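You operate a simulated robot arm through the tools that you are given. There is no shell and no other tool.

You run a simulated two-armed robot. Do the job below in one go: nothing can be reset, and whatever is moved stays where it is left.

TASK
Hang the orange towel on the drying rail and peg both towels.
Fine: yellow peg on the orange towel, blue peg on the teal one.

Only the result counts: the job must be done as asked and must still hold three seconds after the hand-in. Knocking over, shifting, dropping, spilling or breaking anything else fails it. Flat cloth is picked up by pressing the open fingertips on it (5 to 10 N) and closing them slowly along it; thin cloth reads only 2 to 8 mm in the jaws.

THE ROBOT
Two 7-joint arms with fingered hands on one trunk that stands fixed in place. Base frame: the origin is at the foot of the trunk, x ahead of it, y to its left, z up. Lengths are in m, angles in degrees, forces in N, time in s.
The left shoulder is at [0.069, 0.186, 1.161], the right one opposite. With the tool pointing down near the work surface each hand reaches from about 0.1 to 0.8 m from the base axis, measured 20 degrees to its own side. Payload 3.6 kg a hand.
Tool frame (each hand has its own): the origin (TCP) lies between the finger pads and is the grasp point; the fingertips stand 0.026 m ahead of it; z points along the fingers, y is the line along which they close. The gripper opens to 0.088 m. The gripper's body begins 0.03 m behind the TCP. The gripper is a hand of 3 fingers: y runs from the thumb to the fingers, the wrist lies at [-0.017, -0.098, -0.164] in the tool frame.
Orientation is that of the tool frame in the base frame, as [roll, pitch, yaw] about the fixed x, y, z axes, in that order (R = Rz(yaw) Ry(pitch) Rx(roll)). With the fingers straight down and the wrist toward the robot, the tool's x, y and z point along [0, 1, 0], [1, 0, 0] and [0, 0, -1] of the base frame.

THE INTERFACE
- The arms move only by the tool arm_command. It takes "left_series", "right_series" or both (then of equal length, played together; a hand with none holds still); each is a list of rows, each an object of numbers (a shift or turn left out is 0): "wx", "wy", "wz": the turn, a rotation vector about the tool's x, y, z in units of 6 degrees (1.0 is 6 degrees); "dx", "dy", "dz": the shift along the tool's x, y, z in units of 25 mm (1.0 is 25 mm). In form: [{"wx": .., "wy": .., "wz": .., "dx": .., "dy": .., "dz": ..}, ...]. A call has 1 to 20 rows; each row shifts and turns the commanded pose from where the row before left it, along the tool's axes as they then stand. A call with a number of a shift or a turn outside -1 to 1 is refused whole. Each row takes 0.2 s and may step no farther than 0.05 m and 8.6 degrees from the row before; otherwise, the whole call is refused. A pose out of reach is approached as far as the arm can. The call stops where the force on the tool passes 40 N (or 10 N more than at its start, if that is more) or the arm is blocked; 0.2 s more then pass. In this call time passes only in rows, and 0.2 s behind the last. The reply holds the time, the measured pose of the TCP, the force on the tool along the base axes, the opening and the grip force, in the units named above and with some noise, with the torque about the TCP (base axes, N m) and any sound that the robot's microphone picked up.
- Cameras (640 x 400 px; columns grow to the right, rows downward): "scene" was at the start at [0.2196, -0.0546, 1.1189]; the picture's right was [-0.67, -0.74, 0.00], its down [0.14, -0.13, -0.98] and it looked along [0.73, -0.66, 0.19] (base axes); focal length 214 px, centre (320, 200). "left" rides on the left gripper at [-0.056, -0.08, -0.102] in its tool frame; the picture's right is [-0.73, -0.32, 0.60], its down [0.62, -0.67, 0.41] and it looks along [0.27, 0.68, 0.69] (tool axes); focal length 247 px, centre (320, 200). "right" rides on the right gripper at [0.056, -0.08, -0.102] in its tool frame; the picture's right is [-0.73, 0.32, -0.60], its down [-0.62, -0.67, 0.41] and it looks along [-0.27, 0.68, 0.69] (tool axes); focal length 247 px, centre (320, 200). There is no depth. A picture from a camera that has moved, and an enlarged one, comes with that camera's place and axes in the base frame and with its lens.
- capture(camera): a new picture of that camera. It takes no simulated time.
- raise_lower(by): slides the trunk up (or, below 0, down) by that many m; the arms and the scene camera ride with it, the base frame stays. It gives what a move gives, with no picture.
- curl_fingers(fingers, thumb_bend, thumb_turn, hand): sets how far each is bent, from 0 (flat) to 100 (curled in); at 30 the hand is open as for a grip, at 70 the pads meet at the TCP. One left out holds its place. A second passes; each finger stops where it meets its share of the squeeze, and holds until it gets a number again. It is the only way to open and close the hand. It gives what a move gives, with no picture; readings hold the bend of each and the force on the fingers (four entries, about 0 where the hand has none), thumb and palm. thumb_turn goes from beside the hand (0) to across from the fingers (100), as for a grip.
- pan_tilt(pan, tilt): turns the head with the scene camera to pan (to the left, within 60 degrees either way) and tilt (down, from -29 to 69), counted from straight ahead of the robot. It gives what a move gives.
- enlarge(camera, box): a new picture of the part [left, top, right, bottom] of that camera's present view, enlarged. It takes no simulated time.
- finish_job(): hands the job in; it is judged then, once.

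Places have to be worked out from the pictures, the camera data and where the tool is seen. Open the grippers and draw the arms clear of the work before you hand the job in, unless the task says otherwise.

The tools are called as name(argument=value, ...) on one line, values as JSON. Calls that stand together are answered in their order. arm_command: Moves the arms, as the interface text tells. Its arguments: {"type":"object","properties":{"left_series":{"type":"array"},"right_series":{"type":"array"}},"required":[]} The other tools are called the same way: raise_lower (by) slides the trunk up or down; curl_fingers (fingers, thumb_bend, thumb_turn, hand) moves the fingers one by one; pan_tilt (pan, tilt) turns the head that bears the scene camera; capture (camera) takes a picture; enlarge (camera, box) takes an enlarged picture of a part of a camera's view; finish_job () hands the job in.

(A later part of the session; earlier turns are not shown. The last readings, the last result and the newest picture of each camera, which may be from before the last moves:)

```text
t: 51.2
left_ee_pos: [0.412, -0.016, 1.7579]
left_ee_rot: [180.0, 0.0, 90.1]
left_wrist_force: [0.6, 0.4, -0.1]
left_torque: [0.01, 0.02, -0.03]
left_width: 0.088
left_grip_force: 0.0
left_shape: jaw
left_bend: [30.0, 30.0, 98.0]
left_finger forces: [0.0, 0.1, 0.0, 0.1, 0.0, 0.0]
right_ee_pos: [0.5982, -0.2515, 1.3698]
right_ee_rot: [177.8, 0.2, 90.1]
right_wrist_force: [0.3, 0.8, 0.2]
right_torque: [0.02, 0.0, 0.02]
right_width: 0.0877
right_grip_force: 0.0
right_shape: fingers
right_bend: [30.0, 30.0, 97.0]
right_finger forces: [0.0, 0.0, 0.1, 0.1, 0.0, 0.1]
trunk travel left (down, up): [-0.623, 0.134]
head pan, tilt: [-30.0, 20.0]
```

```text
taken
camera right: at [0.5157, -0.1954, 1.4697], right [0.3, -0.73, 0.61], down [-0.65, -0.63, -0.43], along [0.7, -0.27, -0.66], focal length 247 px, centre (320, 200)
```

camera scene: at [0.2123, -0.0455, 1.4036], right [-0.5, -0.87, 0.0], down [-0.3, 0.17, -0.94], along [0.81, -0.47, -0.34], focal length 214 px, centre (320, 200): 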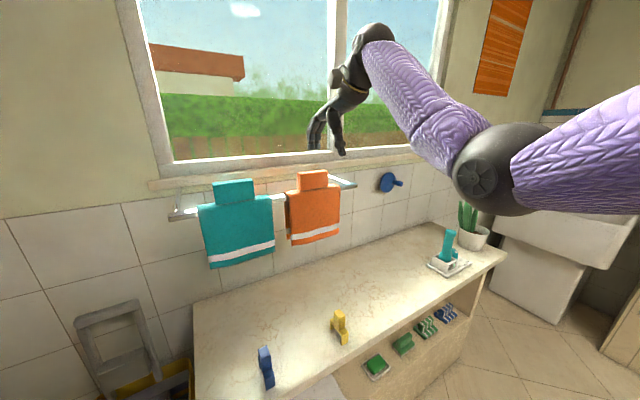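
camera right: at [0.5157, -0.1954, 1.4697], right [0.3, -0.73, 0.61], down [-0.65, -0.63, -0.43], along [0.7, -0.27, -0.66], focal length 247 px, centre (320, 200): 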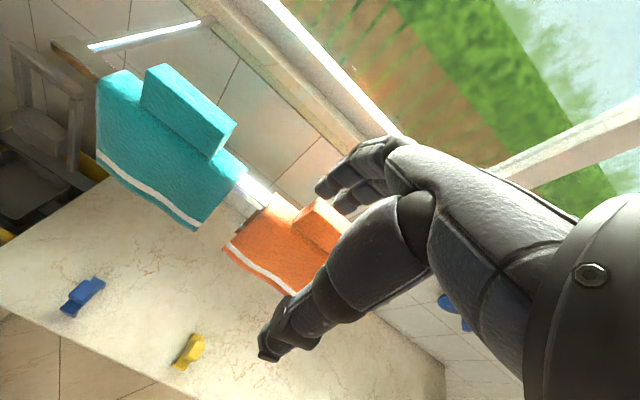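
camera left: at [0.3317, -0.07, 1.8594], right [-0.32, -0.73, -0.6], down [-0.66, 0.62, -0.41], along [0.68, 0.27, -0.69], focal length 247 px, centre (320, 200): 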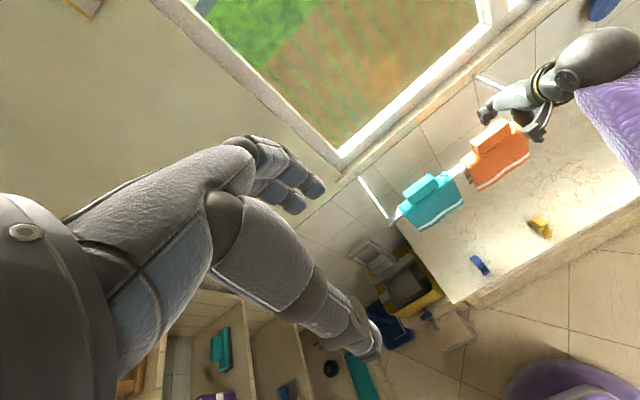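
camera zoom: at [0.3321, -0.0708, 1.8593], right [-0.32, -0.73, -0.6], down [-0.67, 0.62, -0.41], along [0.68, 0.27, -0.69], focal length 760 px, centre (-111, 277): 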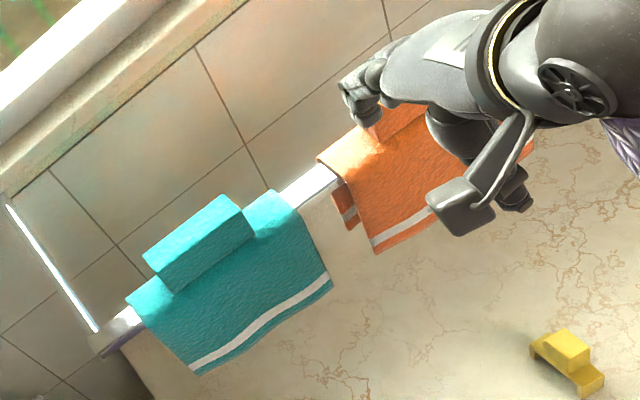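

Measured on the rail: the orange right shoulder spans y≈-0.357…-0.390, the teal right shoulder y≈-0.150…-0.187. I'll use those for the pegs, keeping the present hand orientation. First I draw the right hand back from the towels, then lower the trunk toward the counter.

arm_command(right_series=[{"dy": -0.85, "dx": -0.64}, {"dy": -0.85, "dx": -0.64}, {"dy": -0.85, "dx": -0.64}, {"dy": -0.85, "dx": -0.64}, {"dy": -0.85, "dx": -0.64}])

raise_lower(by=-0.25)

pan_tilt(pan=-25, tilt=30)

capture(camera="scene")

capture(camera="right")

```text
t: 52.4
left_ee_pos: [0.4113, -0.0158, 1.7578]
left_ee_rot: [-179.9, 0.0, 90.1]
left_wrist_force: [0.0, 0.5, 0.6]
left_torque: [-0.01, -0.02, 0.0]
left_width: 0.088
left_grip_force: 0.1
left_shape: jaw
left_bend: [30.0, 30.0, 98.0]
left_finger forces: [0.0, 0.0, 0.1, 0.0, 0.1, 0.0]
right_ee_pos: [0.4962, -0.332, 1.3696]
right_ee_rot: [177.9, 0.3, 90.0]
right_wrist_force: [-0.4, -0.8, 0.1]
right_torque: [-0.03, 0.01, 0.0]
right_width: 0.0879
right_grip_force: 0.0
right_shape: fingers
right_bend: [30.0, 30.0, 97.0]
right_finger forces: [0.0, 0.1, 0.0, 0.0, 0.0, 0.1]
trunk travel left (down, up): [-0.623, 0.134]
head pan, tilt: [-30.0, 20.0]
```

```text
t: 55.0
left_ee_pos: [0.4112, -0.0165, 1.5082]
left_ee_rot: [180.0, 0.1, 89.9]
left_wrist_force: [1.1, -0.3, 0.0]
left_torque: [0.02, 0.02, -0.01]
left_width: 0.0877
left_grip_force: 0.0
left_shape: jaw
left_bend: [30.0, 30.0, 98.0]
left_finger forces: [0.1, 0.0, 0.0, 0.0, 0.0, 0.0]
right_ee_pos: [0.4926, -0.3301, 1.1192]
right_ee_rot: [177.8, 0.2, 90.0]
right_wrist_force: [-0.4, 0.4, -0.8]
right_torque: [0.01, -0.02, 0.01]
right_width: 0.0882
right_grip_force: 0.0
right_shape: fingers
right_bend: [30.0, 30.0, 97.0]
right_finger forces: [0.0, 0.0, 0.1, 0.0, 0.0, 0.0]
trunk travel left (down, up): [-0.373, 0.384]
head pan, tilt: [-30.0, 20.0]
```

```text
t: 55.7
left_ee_pos: [0.4114, -0.0159, 1.5085]
left_ee_rot: [-180.0, -0.1, 90.1]
left_wrist_force: [0.1, -0.6, 0.2]
left_torque: [-0.01, 0.01, 0.01]
left_width: 0.0874
left_grip_force: 0.1
left_shape: jaw
left_bend: [30.0, 30.0, 98.0]
left_finger forces: [0.1, 0.1, 0.0, 0.0, 0.1, 0.1]
right_ee_pos: [0.4939, -0.3307, 1.118]
right_ee_rot: [178.0, 0.2, 90.0]
right_wrist_force: [-0.4, -0.2, -0.3]
right_torque: [-0.01, -0.01, -0.01]
right_width: 0.0881
right_grip_force: 0.0
right_shape: fingers
right_bend: [30.0, 30.0, 97.0]
right_finger forces: [0.0, 0.0, 0.0, 0.0, 0.1, 0.0]
trunk travel left (down, up): [-0.373, 0.384]
head pan, tilt: [-25.0, 30.0]
```

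```text
taken
camera scene: at [0.2297, -0.037, 1.1282], right [-0.42, -0.91, 0.0], down [-0.45, 0.21, -0.87], along [0.78, -0.37, -0.5], focal length 214 px, centre (320, 200)
```

scene: 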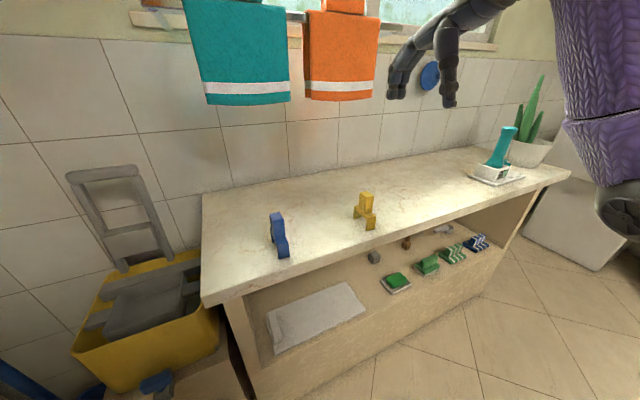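

```text
taken
camera right: at [0.4099, -0.2742, 1.2172], right [0.3, -0.73, 0.61], down [-0.65, -0.62, -0.43], along [0.7, -0.27, -0.66], focal length 247 px, centre (320, 200)
```

right: 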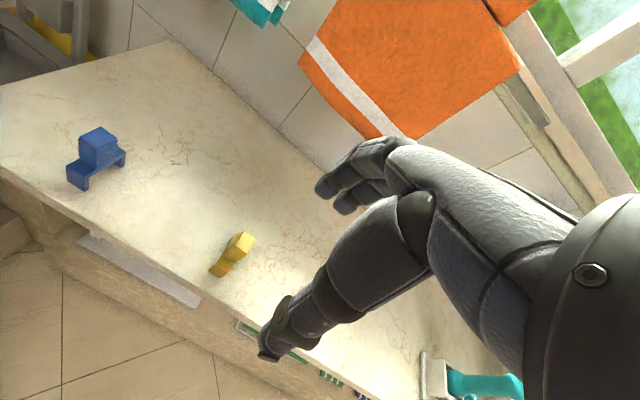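

Now I take fresh zooms of both pegs from the scene and right cameras to refine their positions.

enlarge(camera="scene", box=[340, 180, 390, 240])

enlarge(camera="scene", box=[255, 200, 305, 270])

enlarge(camera="right", box=[195, 220, 265, 290])

enlarge(camera="right", box=[55, 115, 135, 195])

```text
6.67 times, centred on (365, 210) of scene
camera zoom: at [0.2297, -0.037, 1.1282], right [-0.42, -0.91, 0.0], down [-0.45, 0.21, -0.87], along [0.78, -0.37, -0.5], focal length 1430 px, centre (20, 133)
```

zoom: 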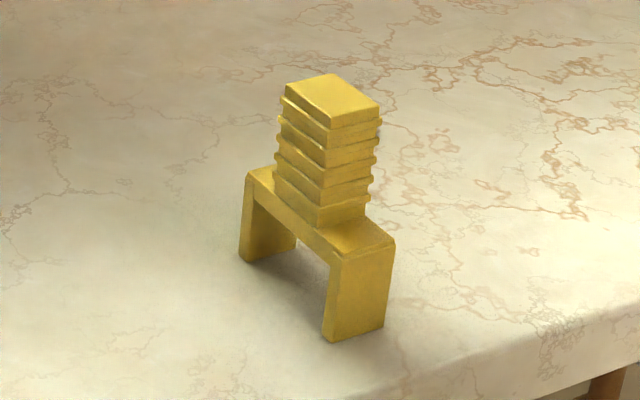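

```text
5.71 times, centred on (280, 235) of scene
camera zoom: at [0.2297, -0.037, 1.1282], right [-0.42, -0.91, 0.0], down [-0.45, 0.21, -0.87], along [0.78, -0.37, -0.5], focal length 1226 px, centre (549, 0)
```

zoom: 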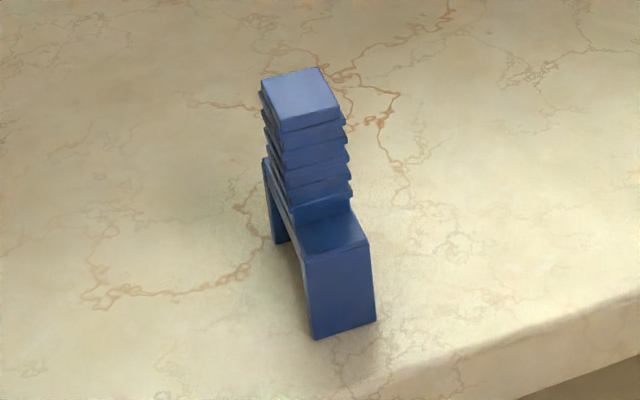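

```text
5.71 times, centred on (230, 255) of right
camera zoom: at [0.4099, -0.2742, 1.2172], right [0.3, -0.73, 0.61], down [-0.65, -0.62, -0.43], along [0.7, -0.27, -0.66], focal length 1411 px, centre (834, -114)
```

zoom: 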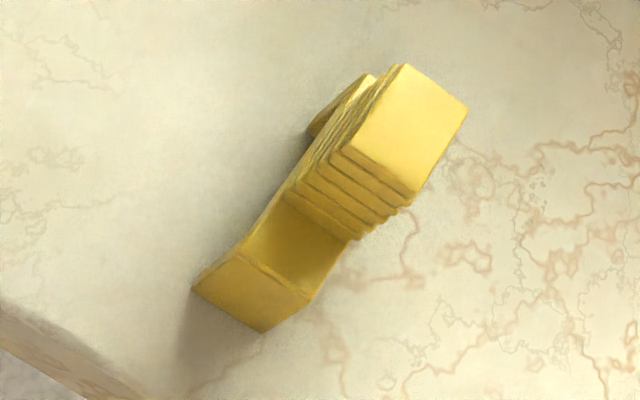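

```text
5.00 times, centred on (95, 155) of right
camera zoom: at [0.4099, -0.2742, 1.2172], right [0.3, -0.73, 0.61], down [-0.65, -0.62, -0.43], along [0.7, -0.27, -0.66], focal length 1235 px, centre (1445, 425)
```

zoom: 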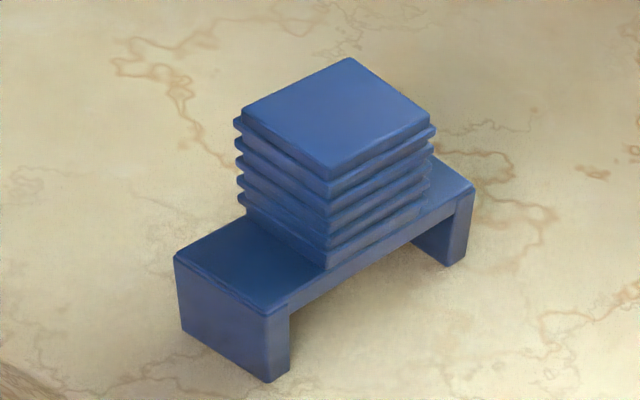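

Refined: yellow peg centre [0.593, -0.3315], blue [0.593, -0.109], tops at z≈0.880, bridges at z≈0.833. I move the right hand above the yellow peg, offset 6 mm to -y so the fingers will later stay clear of the tab.

arm_command(right_series=[{"dx": -0.035, "dy": 0.467, "dz": 0.807}, {"dx": -0.035, "dy": 0.467, "dz": 0.807}, {"dx": -0.035, "dy": 0.467, "dz": 0.807}, {"dx": -0.035, "dy": 0.467, "dz": 0.807}, {"dx": -0.035, "dy": 0.467, "dz": 0.807}, {"dx": -0.035, "dy": 0.467, "dz": 0.807}, {"dx": -0.035, "dy": 0.467, "dz": 0.807}, {"dx": -0.035, "dy": 0.467, "dz": 0.807}])

enlarge(camera="scene", box=[320, 130, 420, 250])

capture(camera="right")

```text
t: 57.5
left_ee_pos: [0.4118, -0.0146, 1.508]
left_ee_rot: [180.0, 0.0, 90.0]
left_wrist_force: [-0.4, -0.1, 0.2]
left_torque: [0.02, 0.0, 0.02]
left_width: 0.0875
left_grip_force: 0.1
left_shape: jaw
left_bend: [30.0, 30.0, 98.0]
left_finger forces: [0.0, 0.0, 0.0, 0.0, 0.0, 0.0]
right_ee_pos: [0.5932, -0.339, 0.9581]
right_ee_rot: [178.0, 0.1, 90.0]
right_wrist_force: [0.4, -0.7, -0.2]
right_torque: [0.0, -0.02, -0.03]
right_width: 0.0878
right_grip_force: 0.1
right_shape: fingers
right_bend: [30.0, 30.0, 97.0]
right_finger forces: [0.0, 0.1, 0.1, 0.1, 0.0, 0.1]
trunk travel left (down, up): [-0.373, 0.384]
head pan, tilt: [-25.0, 30.0]
```

```text
3.33 times, centred on (370, 190) of scene
camera zoom: at [0.2299, -0.037, 1.1281], right [-0.42, -0.91, 0.0], down [-0.45, 0.21, -0.87], along [0.78, -0.37, -0.5], focal length 715 px, centre (153, 233)
```

zoom: 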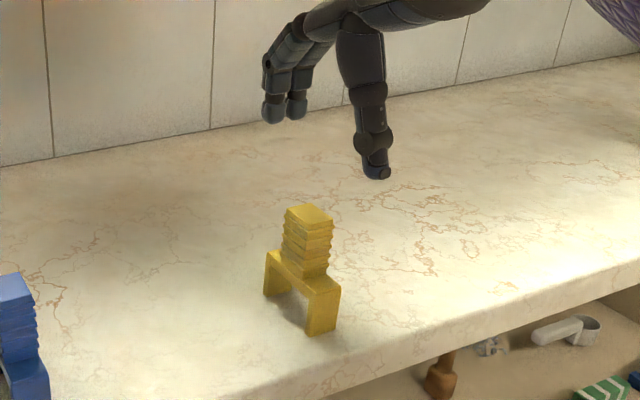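

```text
taken
camera right: at [0.5099, -0.2832, 1.0584], right [0.3, -0.73, 0.61], down [-0.65, -0.63, -0.43], along [0.7, -0.27, -0.66], focal length 247 px, centre (320, 200)
```

right: 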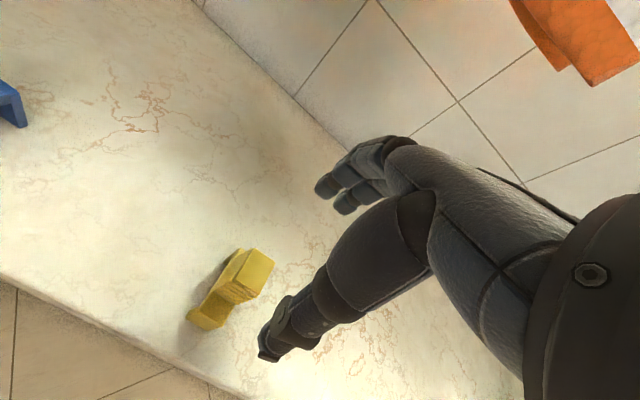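

Fingers and thumb straddle the peg centre as intended (TCP y-offset −7 mm). I descend to z≈0.864, keeping fingertips just above the peg's bridge.

arm_command(right_series=[{"dz": 0.76, "dy": -0.027}, {"dz": 0.76, "dy": -0.027}, {"dz": 0.76, "dy": -0.027}, {"dz": 0.76, "dy": -0.027}, {"dz": 0.7, "dy": -0.025}])

enlarge(camera="scene", box=[335, 160, 405, 240])

enlarge(camera="right", box=[200, 160, 420, 360])

```text
t: 58.7
left_ee_pos: [0.4123, -0.0161, 1.5083]
left_ee_rot: [-180.0, 0.0, 90.0]
left_wrist_force: [0.3, -0.6, 0.2]
left_torque: [0.0, 0.01, 0.04]
left_width: 0.0879
left_grip_force: 0.1
left_shape: jaw
left_bend: [30.0, 30.0, 98.0]
left_finger forces: [0.0, 0.0, 0.0, 0.1, 0.1, 0.1]
right_ee_pos: [0.5937, -0.3367, 0.8657]
right_ee_rot: [177.9, 0.2, 90.1]
right_wrist_force: [0.5, -0.5, -0.4]
right_torque: [-0.03, 0.0, -0.01]
right_width: 0.0884
right_grip_force: 0.0
right_shape: fingers
right_bend: [30.0, 30.0, 97.0]
right_finger forces: [0.0, 0.0, 0.1, 0.0, 0.1, 0.0]
trunk travel left (down, up): [-0.373, 0.384]
head pan, tilt: [-25.0, 30.0]
```

```text
5.00 times, centred on (370, 200) of scene
camera zoom: at [0.2298, -0.037, 1.1282], right [-0.42, -0.91, 0.0], down [-0.45, 0.21, -0.87], along [0.78, -0.37, -0.5], focal length 1072 px, centre (70, 200)
```

zoom: 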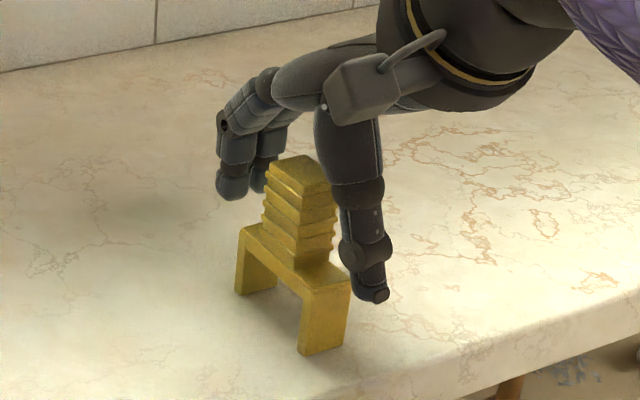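

```text
2.00 times, centred on (310, 260) of right
camera zoom: at [0.5094, -0.2808, 0.9656], right [0.3, -0.73, 0.61], down [-0.65, -0.63, -0.43], along [0.7, -0.27, -0.66], focal length 494 px, centre (340, 80)
```

zoom: 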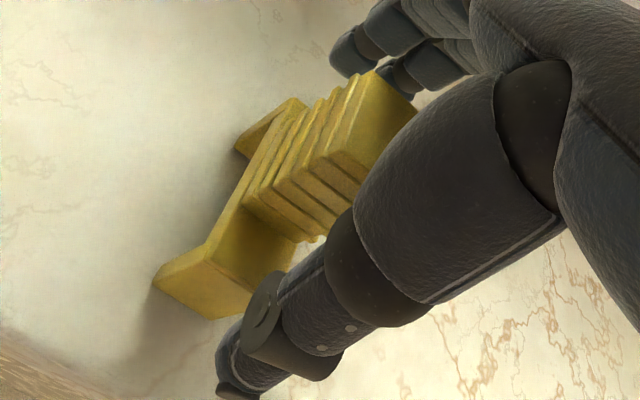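

The hand flanks the peg's ribbed grip. I close to 55 first and check contact.

curl_fingers(hand="right", fingers=55, thumb_bend=54)

enlarge(camera="scene", box=[335, 160, 405, 240])

```text
t: 59.7
left_ee_pos: [0.4109, -0.0156, 1.5077]
left_ee_rot: [-180.0, 0.1, 89.9]
left_wrist_force: [1.0, 0.5, -0.6]
left_torque: [0.01, -0.03, 0.01]
left_width: 0.0877
left_grip_force: 0.2
left_shape: jaw
left_bend: [30.0, 30.0, 98.0]
left_finger forces: [0.0, 0.0, 0.0, 0.0, 0.0, 0.0]
right_ee_pos: [0.5933, -0.3367, 0.8668]
right_ee_rot: [177.8, 0.2, 90.0]
right_wrist_force: [2.8, -0.1, 6.5]
right_torque: [0.04, 0.01, -0.06]
right_width: 0.0423
right_grip_force: 4.4
right_shape: fingers
right_bend: [53.0, 51.0, 98.0]
right_finger forces: [4.6, 0.1, 0.0, 0.0, 4.7, 0.0]
trunk travel left (down, up): [-0.373, 0.384]
head pan, tilt: [-25.0, 30.0]
```

```text
5.00 times, centred on (370, 200) of scene
camera zoom: at [0.2293, -0.0367, 1.1283], right [-0.42, -0.91, 0.0], down [-0.45, 0.21, -0.87], along [0.78, -0.37, -0.5], focal length 1072 px, centre (70, 200)
```

zoom: 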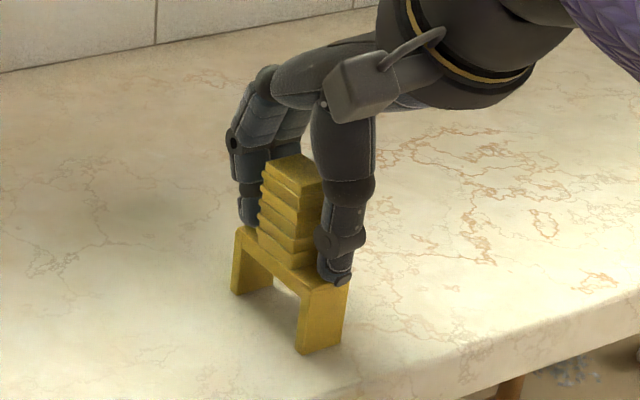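

The fingertips touch the bridge (6.5 N upward), so I'm slightly low. I open a bit, rise 9 mm and close again.

curl_fingers(hand="right", fingers=44, thumb_bend=43)

arm_command(right_series=[{"dz": -0.36, "dy": 0.013}])

curl_fingers(hand="right", fingers=56, thumb_bend=55)

enlarge(camera="scene", box=[335, 160, 405, 240])

```text
t: 60.7
left_ee_pos: [0.4113, -0.0149, 1.5088]
left_ee_rot: [-179.9, 0.1, 90.0]
left_wrist_force: [-0.1, 0.0, -0.5]
left_torque: [0.03, -0.02, -0.01]
left_width: 0.0878
left_grip_force: 0.1
left_shape: jaw
left_bend: [30.0, 30.0, 98.0]
left_finger forces: [0.1, 0.0, 0.0, 0.0, 0.1, 0.0]
right_ee_pos: [0.5941, -0.3356, 0.8673]
right_ee_rot: [177.8, 0.1, 90.0]
right_wrist_force: [1.1, 0.4, 7.6]
right_torque: [0.04, 0.15, -0.02]
right_width: 0.0552
right_grip_force: 3.7
right_shape: fingers
right_bend: [44.0, 46.0, 98.0]
right_finger forces: [0.0, 0.0, 0.0, 0.1, 8.3, 0.0]
trunk travel left (down, up): [-0.373, 0.384]
head pan, tilt: [-25.0, 30.0]
```

```text
t: 61.1
left_ee_pos: [0.412, -0.0145, 1.5066]
left_ee_rot: [-179.9, 0.0, 90.0]
left_wrist_force: [0.1, 0.2, -0.2]
left_torque: [0.03, -0.04, 0.04]
left_width: 0.0873
left_grip_force: 0.0
left_shape: jaw
left_bend: [30.0, 30.0, 98.0]
left_finger forces: [0.0, 0.0, 0.1, 0.1, 0.0, 0.0]
right_ee_pos: [0.5918, -0.3386, 0.8733]
right_ee_rot: [178.1, 0.2, 90.0]
right_wrist_force: [0.7, -0.4, 0.1]
right_torque: [0.05, 0.0, 0.02]
right_width: 0.0589
right_grip_force: 0.0
right_shape: fingers
right_bend: [44.0, 43.0, 98.0]
right_finger forces: [0.0, 0.0, 0.0, 0.0, 0.1, 0.0]
trunk travel left (down, up): [-0.373, 0.384]
head pan, tilt: [-25.0, 30.0]
```

```text
t: 62.1
left_ee_pos: [0.4121, -0.0158, 1.5072]
left_ee_rot: [-180.0, -0.2, 90.0]
left_wrist_force: [0.3, -0.7, -0.5]
left_torque: [0.01, 0.01, 0.05]
left_width: 0.0878
left_grip_force: 0.1
left_shape: jaw
left_bend: [30.0, 30.0, 98.0]
left_finger forces: [0.0, 0.0, 0.1, 0.0, 0.0, 0.0]
right_ee_pos: [0.5933, -0.3382, 0.8751]
right_ee_rot: [177.9, 0.3, 90.0]
right_wrist_force: [0.0, -0.3, -0.4]
right_torque: [-0.02, 0.05, 0.02]
right_width: 0.0336
right_grip_force: 0.1
right_shape: fingers
right_bend: [56.0, 55.0, 98.0]
right_finger forces: [0.0, 0.1, 0.0, 0.0, 0.1, 0.0]
trunk travel left (down, up): [-0.373, 0.384]
head pan, tilt: [-25.0, 30.0]
```

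```text
5.00 times, centred on (370, 200) of scene
camera zoom: at [0.2296, -0.037, 1.1282], right [-0.42, -0.91, 0.0], down [-0.45, 0.21, -0.87], along [0.78, -0.37, -0.5], focal length 1072 px, centre (70, 200)
```

zoom: 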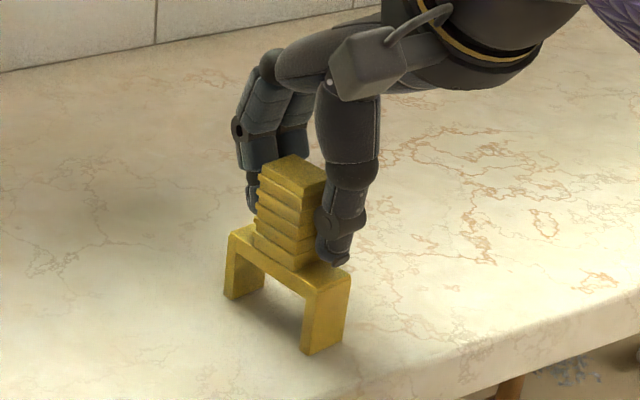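

Now clear of the bridge with no contact yet at 34 mm. I close further onto the ribbed grip.

curl_fingers(hand="right", fingers=61, thumb_bend=60)

enlarge(camera="scene", box=[335, 160, 405, 240])

```text
t: 63.1
left_ee_pos: [0.4128, -0.0157, 1.5087]
left_ee_rot: [179.9, -0.1, 90.0]
left_wrist_force: [0.0, -0.1, 0.2]
left_torque: [0.0, 0.03, 0.0]
left_width: 0.0875
left_grip_force: 0.0
left_shape: jaw
left_bend: [30.0, 30.0, 98.0]
left_finger forces: [0.1, 0.0, 0.0, 0.0, 0.0, 0.0]
right_ee_pos: [0.5926, -0.3383, 0.8758]
right_ee_rot: [177.9, 0.2, 90.1]
right_wrist_force: [-0.6, 0.8, -0.1]
right_torque: [0.03, -0.03, -0.06]
right_width: 0.0274
right_grip_force: 2.9
right_shape: fingers
right_bend: [59.0, 57.0, 98.0]
right_finger forces: [2.4, 0.0, 0.0, 0.0, 2.3, 0.1]
trunk travel left (down, up): [-0.373, 0.384]
head pan, tilt: [-25.0, 30.0]
```

```text
5.00 times, centred on (370, 200) of scene
camera zoom: at [0.2297, -0.037, 1.1282], right [-0.42, -0.91, 0.0], down [-0.45, 0.21, -0.87], along [0.78, -0.37, -0.5], focal length 1072 px, centre (70, 200)
```

zoom: 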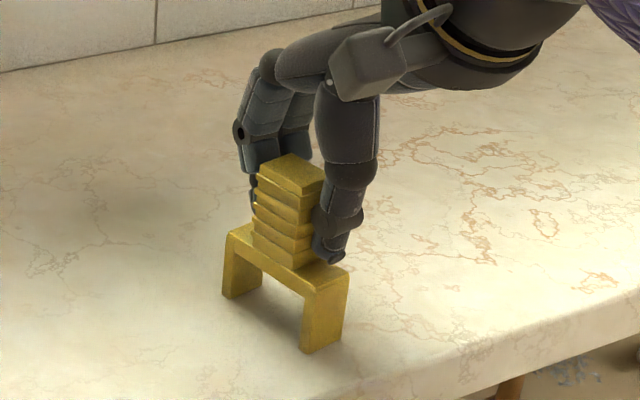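

Only one finger bears on the grip because of my offset, which could twist the peg. I open slightly, shift 4 mm toward the peg centre, and close again.

curl_fingers(hand="right", fingers=52, thumb_bend=51)

enlarge(camera="right", box=[200, 160, 420, 360])

enlarge(camera="scene", box=[335, 160, 405, 240])

```text
t: 64.1
left_ee_pos: [0.4123, -0.0161, 1.5081]
left_ee_rot: [-180.0, 0.1, 90.0]
left_wrist_force: [0.0, 0.1, -0.3]
left_torque: [-0.02, 0.02, 0.01]
left_width: 0.0878
left_grip_force: 0.1
left_shape: jaw
left_bend: [30.0, 30.0, 98.0]
left_finger forces: [0.1, 0.0, 0.1, 0.0, 0.0, 0.0]
right_ee_pos: [0.5946, -0.339, 0.8758]
right_ee_rot: [177.9, 0.1, 90.0]
right_wrist_force: [-0.6, -0.5, 0.0]
right_torque: [0.01, 0.02, 0.04]
right_width: 0.041
right_grip_force: 0.1
right_shape: fingers
right_bend: [52.0, 51.0, 98.0]
right_finger forces: [0.0, 0.1, 0.0, 0.1, 0.0, 0.0]
trunk travel left (down, up): [-0.373, 0.384]
head pan, tilt: [-25.0, 30.0]
```

```text
2.00 times, centred on (310, 260) of right
camera zoom: at [0.5098, -0.2822, 0.9748], right [0.3, -0.73, 0.61], down [-0.65, -0.62, -0.43], along [0.7, -0.27, -0.66], focal length 494 px, centre (340, 80)
```

zoom: 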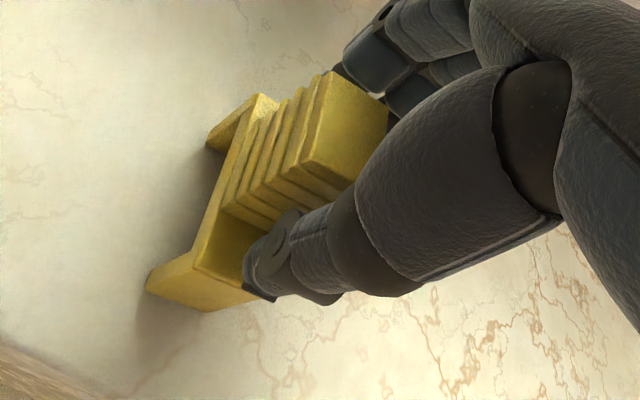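

```text
5.00 times, centred on (370, 200) of scene
camera zoom: at [0.2296, -0.037, 1.1282], right [-0.42, -0.91, 0.0], down [-0.45, 0.21, -0.87], along [0.78, -0.37, -0.5], focal length 1072 px, centre (70, 200)
```

zoom: 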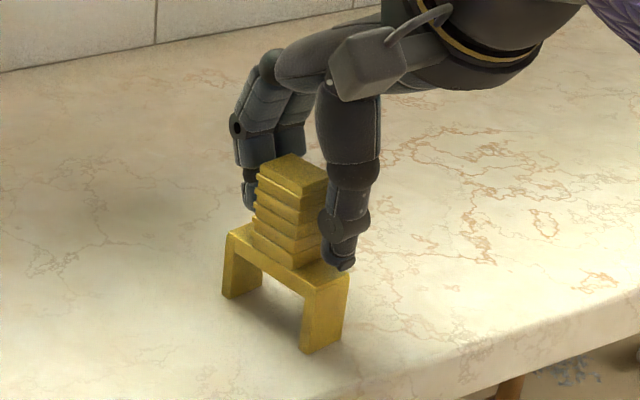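

The peg was turned about 8° on the counter; its centre is now ≈[0.598, -0.330]. I centre the hand on it so both fingers bear evenly and square it up on closing.

arm_command(right_series=[{"dx": 0.24, "dy": 0.12}])

curl_fingers(hand="right", fingers=60, thumb_bend=59)

enlarge(camera="scene", box=[335, 160, 405, 240])

```text
t: 64.5
left_ee_pos: [0.4128, -0.0144, 1.5069]
left_ee_rot: [-180.0, 0.0, 89.9]
left_wrist_force: [-0.7, 0.2, 0.4]
left_torque: [0.0, 0.03, -0.01]
left_width: 0.0879
left_grip_force: 0.2
left_shape: jaw
left_bend: [30.0, 30.0, 98.0]
left_finger forces: [0.0, 0.1, 0.0, 0.1, 0.1, 0.0]
right_ee_pos: [0.5967, -0.3316, 0.8748]
right_ee_rot: [177.9, 0.2, 90.0]
right_wrist_force: [-0.2, -0.1, -0.9]
right_torque: [-0.04, 0.0, 0.03]
right_width: 0.041
right_grip_force: 0.0
right_shape: fingers
right_bend: [52.0, 51.0, 98.0]
right_finger forces: [0.1, 0.0, 0.1, 0.0, 0.0, 0.1]
trunk travel left (down, up): [-0.373, 0.384]
head pan, tilt: [-25.0, 30.0]
```

```text
t: 65.5
left_ee_pos: [0.4114, -0.0154, 1.5072]
left_ee_rot: [-180.0, 0.1, 90.0]
left_wrist_force: [0.6, -0.5, -0.3]
left_torque: [0.05, 0.01, -0.03]
left_width: 0.0877
left_grip_force: 0.1
left_shape: jaw
left_bend: [30.0, 30.0, 98.0]
left_finger forces: [0.0, 0.0, 0.1, 0.0, 0.1, 0.0]
right_ee_pos: [0.5961, -0.3325, 0.8754]
right_ee_rot: [177.8, 0.2, 90.1]
right_wrist_force: [-0.2, 0.3, -0.6]
right_torque: [-0.02, 0.0, -0.01]
right_width: 0.0282
right_grip_force: 1.8
right_shape: fingers
right_bend: [59.0, 57.0, 98.0]
right_finger forces: [1.4, 0.2, 0.0, 0.0, 1.7, 0.1]
trunk travel left (down, up): [-0.373, 0.384]
head pan, tilt: [-25.0, 30.0]
```

```text
5.00 times, centred on (370, 200) of scene
camera zoom: at [0.2297, -0.037, 1.1282], right [-0.42, -0.91, 0.0], down [-0.45, 0.21, -0.87], along [0.78, -0.37, -0.5], focal length 1072 px, centre (70, 200)
```

zoom: 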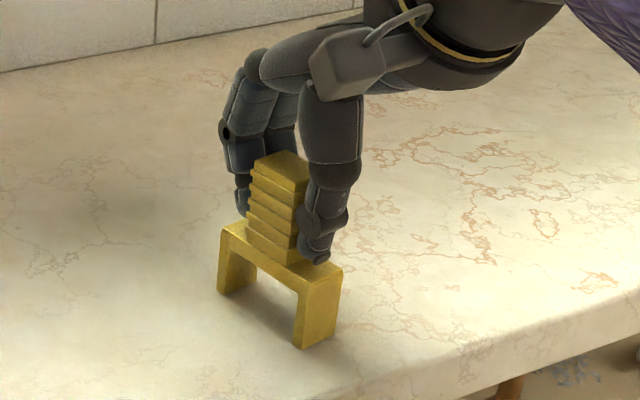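

Light contact all round now. I squeeze firmly.

curl_fingers(hand="right", fingers=70, thumb_bend=70)

enlarge(camera="scene", box=[335, 160, 405, 240])

enlarge(camera="right", box=[200, 160, 420, 360])

```text
t: 66.5
left_ee_pos: [0.4119, -0.0147, 1.5078]
left_ee_rot: [-179.9, 0.0, 90.1]
left_wrist_force: [0.1, 0.2, -1.1]
left_torque: [-0.02, -0.01, 0.01]
left_width: 0.0874
left_grip_force: 0.0
left_shape: jaw
left_bend: [30.0, 30.0, 98.0]
left_finger forces: [0.0, 0.1, 0.1, 0.1, 0.1, 0.0]
right_ee_pos: [0.597, -0.3322, 0.8742]
right_ee_rot: [177.8, 0.3, 90.0]
right_wrist_force: [-0.7, 0.9, 0.1]
right_torque: [-0.03, 0.01, -0.02]
right_width: 0.0251
right_grip_force: 10.6
right_shape: fingers
right_bend: [63.0, 59.0, 98.0]
right_finger forces: [10.4, 0.6, 0.1, 0.0, 11.0, 0.0]
trunk travel left (down, up): [-0.373, 0.384]
head pan, tilt: [-25.0, 30.0]
```

```text
5.00 times, centred on (370, 200) of scene
camera zoom: at [0.2297, -0.037, 1.1282], right [-0.42, -0.91, 0.0], down [-0.45, 0.21, -0.87], along [0.78, -0.37, -0.5], focal length 1072 px, centre (70, 200)
```

zoom: 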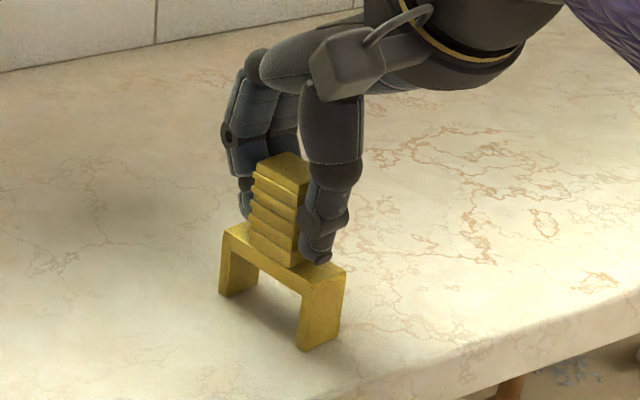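

```text
2.00 times, centred on (310, 260) of right
camera zoom: at [0.5127, -0.2758, 0.9747], right [0.3, -0.73, 0.61], down [-0.65, -0.62, -0.43], along [0.7, -0.27, -0.66], focal length 494 px, centre (340, 80)
```

zoom: 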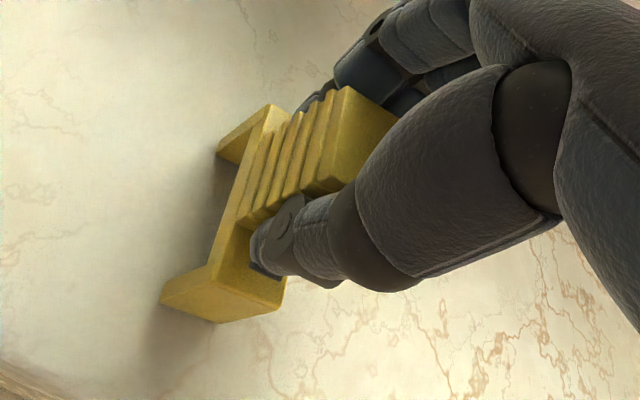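

The peg is held between thumb and first finger at ~10.6 N (yawed ~10° in the grip, which I can undo with the wrist). I lift it a little and check.

arm_command(right_series=[{"dz": -0.5, "dy": 0.017}, {"dz": -0.5, "dy": 0.017}, {"dz": -0.6, "dy": 0.02}])

enlarge(camera="scene", box=[335, 130, 405, 220])

enlarge(camera="right", box=[200, 160, 420, 360])

```text
t: 67.3
left_ee_pos: [0.412, -0.0146, 1.5072]
left_ee_rot: [180.0, 0.1, 90.0]
left_wrist_force: [-0.2, 0.0, 0.1]
left_torque: [0.0, -0.02, 0.0]
left_width: 0.0877
left_grip_force: 0.0
left_shape: jaw
left_bend: [30.0, 30.0, 98.0]
left_finger forces: [0.0, 0.0, 0.1, 0.0, 0.0, 0.0]
right_ee_pos: [0.5948, -0.3332, 0.9132]
right_ee_rot: [178.1, 0.1, 89.9]
right_wrist_force: [-0.7, -0.8, -0.5]
right_torque: [0.03, 0.03, 0.0]
right_width: 0.0252
right_grip_force: 11.6
right_shape: fingers
right_bend: [63.0, 59.0, 98.0]
right_finger forces: [10.5, 0.7, 0.1, 0.1, 10.9, 0.0]
trunk travel left (down, up): [-0.373, 0.384]
head pan, tilt: [-25.0, 30.0]
```

```text
4.44 times, centred on (370, 175) of scene
camera zoom: at [0.2296, -0.037, 1.1282], right [-0.42, -0.91, 0.0], down [-0.45, 0.21, -0.87], along [0.78, -0.37, -0.5], focal length 953 px, centre (98, 311)
```

zoom: 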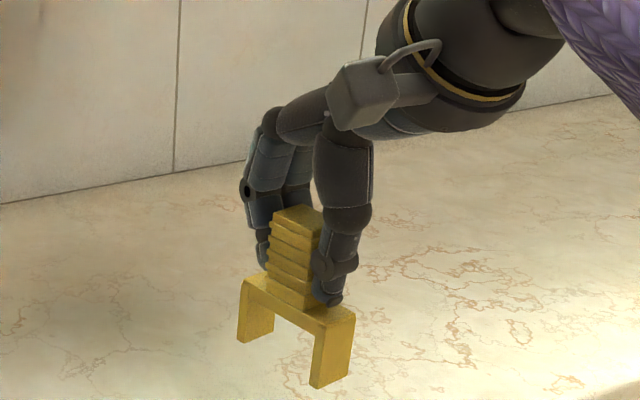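

```text
2.00 times, centred on (310, 260) of right
camera zoom: at [0.5115, -0.2769, 1.0136], right [0.3, -0.73, 0.61], down [-0.65, -0.62, -0.43], along [0.7, -0.27, -0.66], focal length 494 px, centre (340, 80)
```

zoom: 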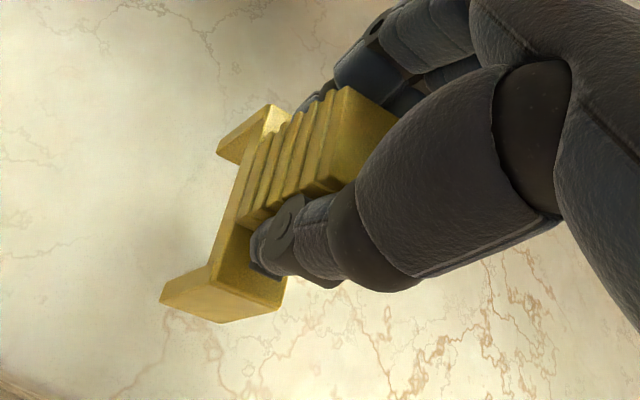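

The peg is lifted upright. I bring it back ~5 cm from the towels and up, then raise the trunk by 0.25 m to rail height.

arm_command(right_series=[{"dz": -0.5, "dy": -0.6}, {"dz": -0.5, "dy": -0.6}, {"dz": -0.5, "dy": -0.6}, {"dz": -0.9, "dy": 0.03}, {"dz": -0.9, "dy": 0.03}, {"dz": -0.9, "dy": 0.03}, {"dz": -0.9, "dy": 0.03}, {"dz": -0.9, "dy": 0.03}, {"dz": -0.7, "dy": 0.03}])

raise_lower(by=0.25)

pan_tilt(pan=-35, tilt=15)

capture(camera="scene")

capture(camera="right")

capture(camera="left")

```text
t: 69.3
left_ee_pos: [0.4125, -0.0155, 1.5079]
left_ee_rot: [180.0, 0.1, 90.0]
left_wrist_force: [-0.5, -0.3, 0.1]
left_torque: [-0.04, 0.01, -0.04]
left_width: 0.0878
left_grip_force: 0.1
left_shape: jaw
left_bend: [30.0, 30.0, 98.0]
left_finger forces: [0.1, 0.0, 0.1, 0.0, 0.1, 0.0]
right_ee_pos: [0.5527, -0.3321, 1.0832]
right_ee_rot: [177.8, 0.2, 90.1]
right_wrist_force: [-0.2, 0.5, -0.9]
right_torque: [0.01, 0.0, 0.05]
right_width: 0.0252
right_grip_force: 11.0
right_shape: fingers
right_bend: [63.0, 59.0, 98.0]
right_finger forces: [10.3, 0.7, 0.0, 0.0, 10.9, 0.0]
trunk travel left (down, up): [-0.373, 0.384]
head pan, tilt: [-25.0, 30.0]
```

```text
t: 71.9
left_ee_pos: [0.4124, -0.0151, 1.757]
left_ee_rot: [180.0, 0.0, 90.0]
left_wrist_force: [0.4, 0.4, 0.3]
left_torque: [0.01, 0.0, 0.03]
left_width: 0.0878
left_grip_force: 0.1
left_shape: jaw
left_bend: [30.0, 30.0, 98.0]
left_finger forces: [0.1, 0.0, 0.0, 0.0, 0.0, 0.1]
right_ee_pos: [0.5496, -0.3314, 1.3303]
right_ee_rot: [177.9, 0.2, 90.0]
right_wrist_force: [-0.3, -1.0, -0.1]
right_torque: [0.02, 0.01, 0.02]
right_width: 0.025
right_grip_force: 11.1
right_shape: fingers
right_bend: [63.0, 59.0, 98.0]
right_finger forces: [10.4, 0.7, 0.1, 0.0, 10.9, 0.0]
trunk travel left (down, up): [-0.623, 0.134]
head pan, tilt: [-25.0, 30.0]
```

```text
t: 72.7
left_ee_pos: [0.412, -0.0151, 1.7583]
left_ee_rot: [-180.0, 0.1, 90.1]
left_wrist_force: [0.3, 0.7, -0.5]
left_torque: [0.02, 0.0, 0.0]
left_width: 0.0877
left_grip_force: 0.1
left_shape: jaw
left_bend: [30.0, 30.0, 98.0]
left_finger forces: [0.1, 0.0, 0.1, 0.0, 0.1, 0.0]
right_ee_pos: [0.5497, -0.3316, 1.3308]
right_ee_rot: [178.0, 0.2, 90.0]
right_wrist_force: [1.0, -0.4, -0.9]
right_torque: [0.02, 0.03, 0.0]
right_width: 0.025
right_grip_force: 10.6
right_shape: fingers
right_bend: [63.0, 59.0, 98.0]
right_finger forces: [10.4, 0.7, 0.1, 0.1, 10.9, 0.0]
trunk travel left (down, up): [-0.623, 0.134]
head pan, tilt: [-35.0, 15.0]
```

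```text
taken
camera scene: at [0.2086, -0.0523, 1.4116], right [-0.57, -0.82, 0.0], down [-0.21, 0.15, -0.97], along [0.79, -0.55, -0.26], focal length 214 px, centre (320, 200)
```

scene: 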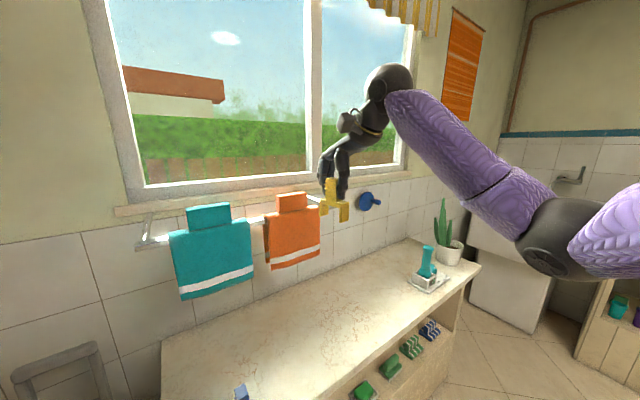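

```text
taken
camera right: at [0.4659, -0.2755, 1.4306], right [0.3, -0.73, 0.61], down [-0.65, -0.62, -0.43], along [0.7, -0.27, -0.66], focal length 247 px, centre (320, 200)
```

right: 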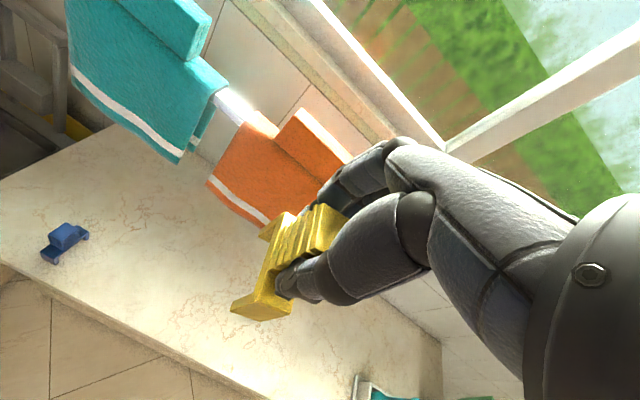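

```text
taken
camera left: at [0.3322, -0.0698, 1.8593], right [-0.32, -0.73, -0.6], down [-0.66, 0.62, -0.41], along [0.68, 0.27, -0.69], focal length 247 px, centre (320, 200)
```

left: 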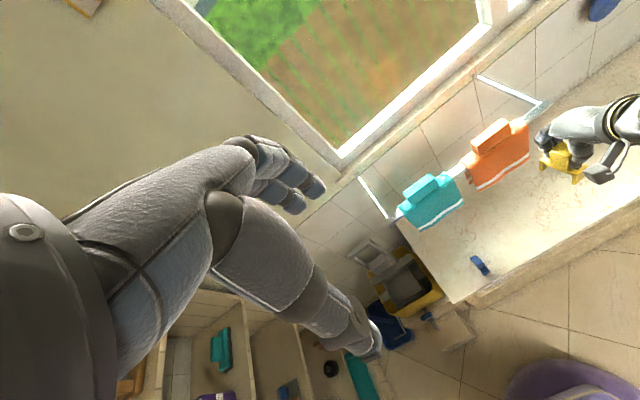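

Peg in hand at rail height, in front of the orange towel. I zoom in with all cameras to measure the peg's yaw and offset relative to the hand.

enlarge(camera="left", box=[500, 110, 600, 200])

enlarge(camera="scene", box=[290, 160, 370, 230])

enlarge(camera="right", box=[200, 90, 360, 330])

```text
4.44 times, centred on (550, 155) of left
camera zoom: at [0.3322, -0.0698, 1.8593], right [-0.32, -0.73, -0.6], down [-0.66, 0.62, -0.41], along [0.68, 0.27, -0.69], focal length 1098 px, centre (-702, 400)
```

zoom: 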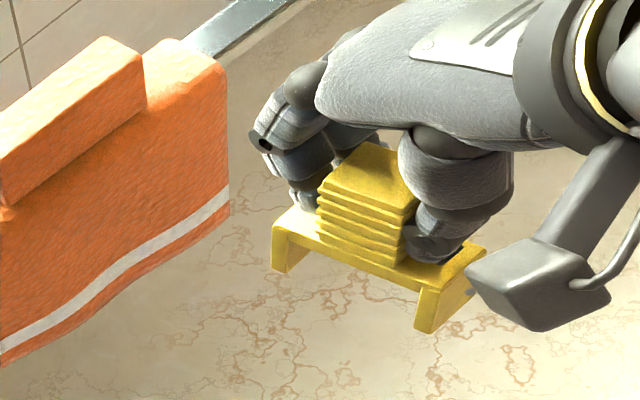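

```text
5.71 times, centred on (330, 195) of scene
camera zoom: at [0.2086, -0.0523, 1.4116], right [-0.57, -0.82, 0.0], down [-0.21, 0.15, -0.97], along [0.79, -0.55, -0.26], focal length 1226 px, centre (263, 229)
```

zoom: 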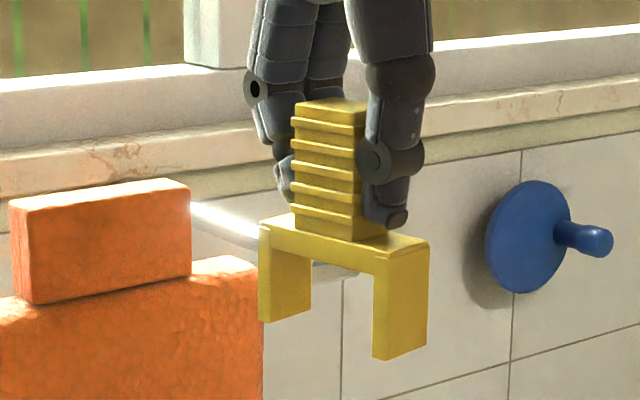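

```text
1.67 times, centred on (280, 210) of right
camera zoom: at [0.4659, -0.2755, 1.4306], right [0.3, -0.73, 0.61], down [-0.65, -0.62, -0.43], along [0.7, -0.27, -0.66], focal length 412 px, centre (387, 183)
```

zoom: 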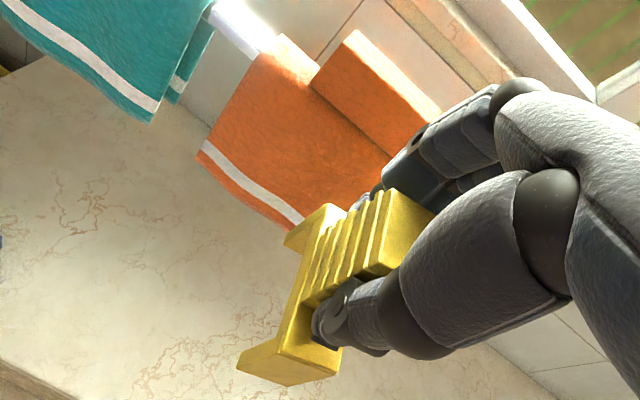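

The peg sits yawed ~9.5° CCW in the hand, centred ~3 mm forward and ~5 mm left of the TCP. I turn the wrist −9.5° to square it, and move it forward to just in front of the orange towel's right shoulder line.

arm_command(right_series=[{"wz": 0.79}, {"wz": 0.79}, {"dx": -0.171, "dy": 0.772, "dz": 0.027}, {"dx": -0.171, "dy": 0.772, "dz": 0.027}, {"dx": -0.171, "dy": 0.772, "dz": 0.027}, {"dx": -0.171, "dy": 0.772, "dz": 0.027}, {"dx": -0.171, "dy": 0.772, "dz": 0.027}, {"dx": -0.171, "dy": 0.772, "dz": 0.027}])

enlarge(camera="left", box=[470, 90, 590, 190])

enlarge(camera="scene", box=[270, 160, 370, 240])

enlarge(camera="right", box=[160, 90, 360, 330])

```text
t: 74.5
left_ee_pos: [0.4129, -0.0154, 1.7576]
left_ee_rot: [180.0, 0.0, 90.0]
left_wrist_force: [0.6, 0.3, -0.2]
left_torque: [-0.02, -0.01, 0.02]
left_width: 0.0877
left_grip_force: 0.1
left_shape: jaw
left_bend: [30.0, 30.0, 98.0]
left_finger forces: [0.1, 0.1, 0.1, 0.1, 0.1, 0.0]
right_ee_pos: [0.6619, -0.3747, 1.3289]
right_ee_rot: [178.0, 0.0, 80.5]
right_wrist_force: [0.0, 0.6, -0.6]
right_torque: [0.0, 0.0, -0.02]
right_width: 0.0251
right_grip_force: 11.2
right_shape: fingers
right_bend: [63.0, 59.0, 98.0]
right_finger forces: [10.5, 0.7, 0.0, 0.0, 10.9, 0.1]
trunk travel left (down, up): [-0.623, 0.134]
head pan, tilt: [-35.0, 15.0]
```

```text
4.00 times, centred on (530, 140) of left
camera zoom: at [0.3329, -0.0695, 1.8592], right [-0.32, -0.73, -0.6], down [-0.67, 0.62, -0.41], along [0.68, 0.27, -0.69], focal length 988 px, centre (-520, 440)
```

zoom: 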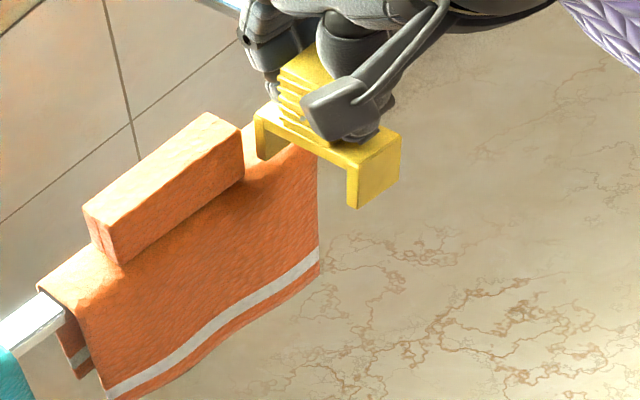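

```text
5.00 times, centred on (320, 200) of scene
camera zoom: at [0.209, -0.0522, 1.4116], right [-0.57, -0.82, 0.0], down [-0.21, 0.15, -0.97], along [0.79, -0.55, -0.26], focal length 1072 px, centre (320, 200)
```

zoom: 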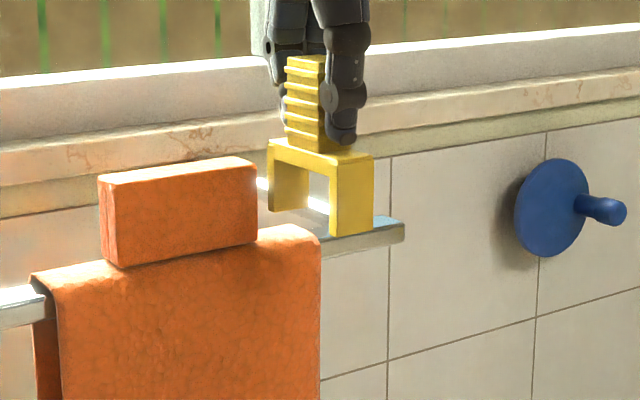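

```text
1.67 times, centred on (260, 210) of right
camera zoom: at [0.5873, -0.3061, 1.4293], right [0.17, -0.77, 0.61], down [-0.74, -0.51, -0.44], along [0.65, -0.38, -0.66], focal length 412 px, centre (420, 183)
```

zoom: 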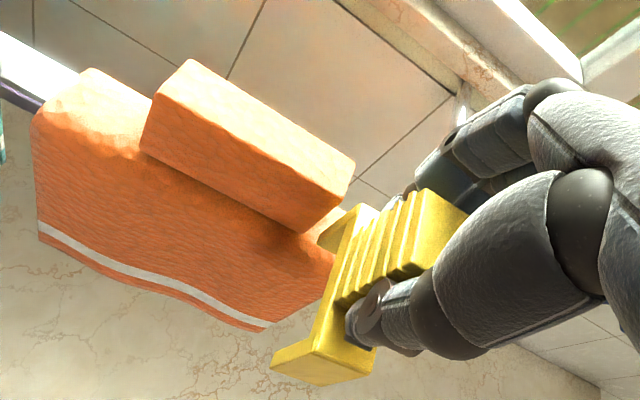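

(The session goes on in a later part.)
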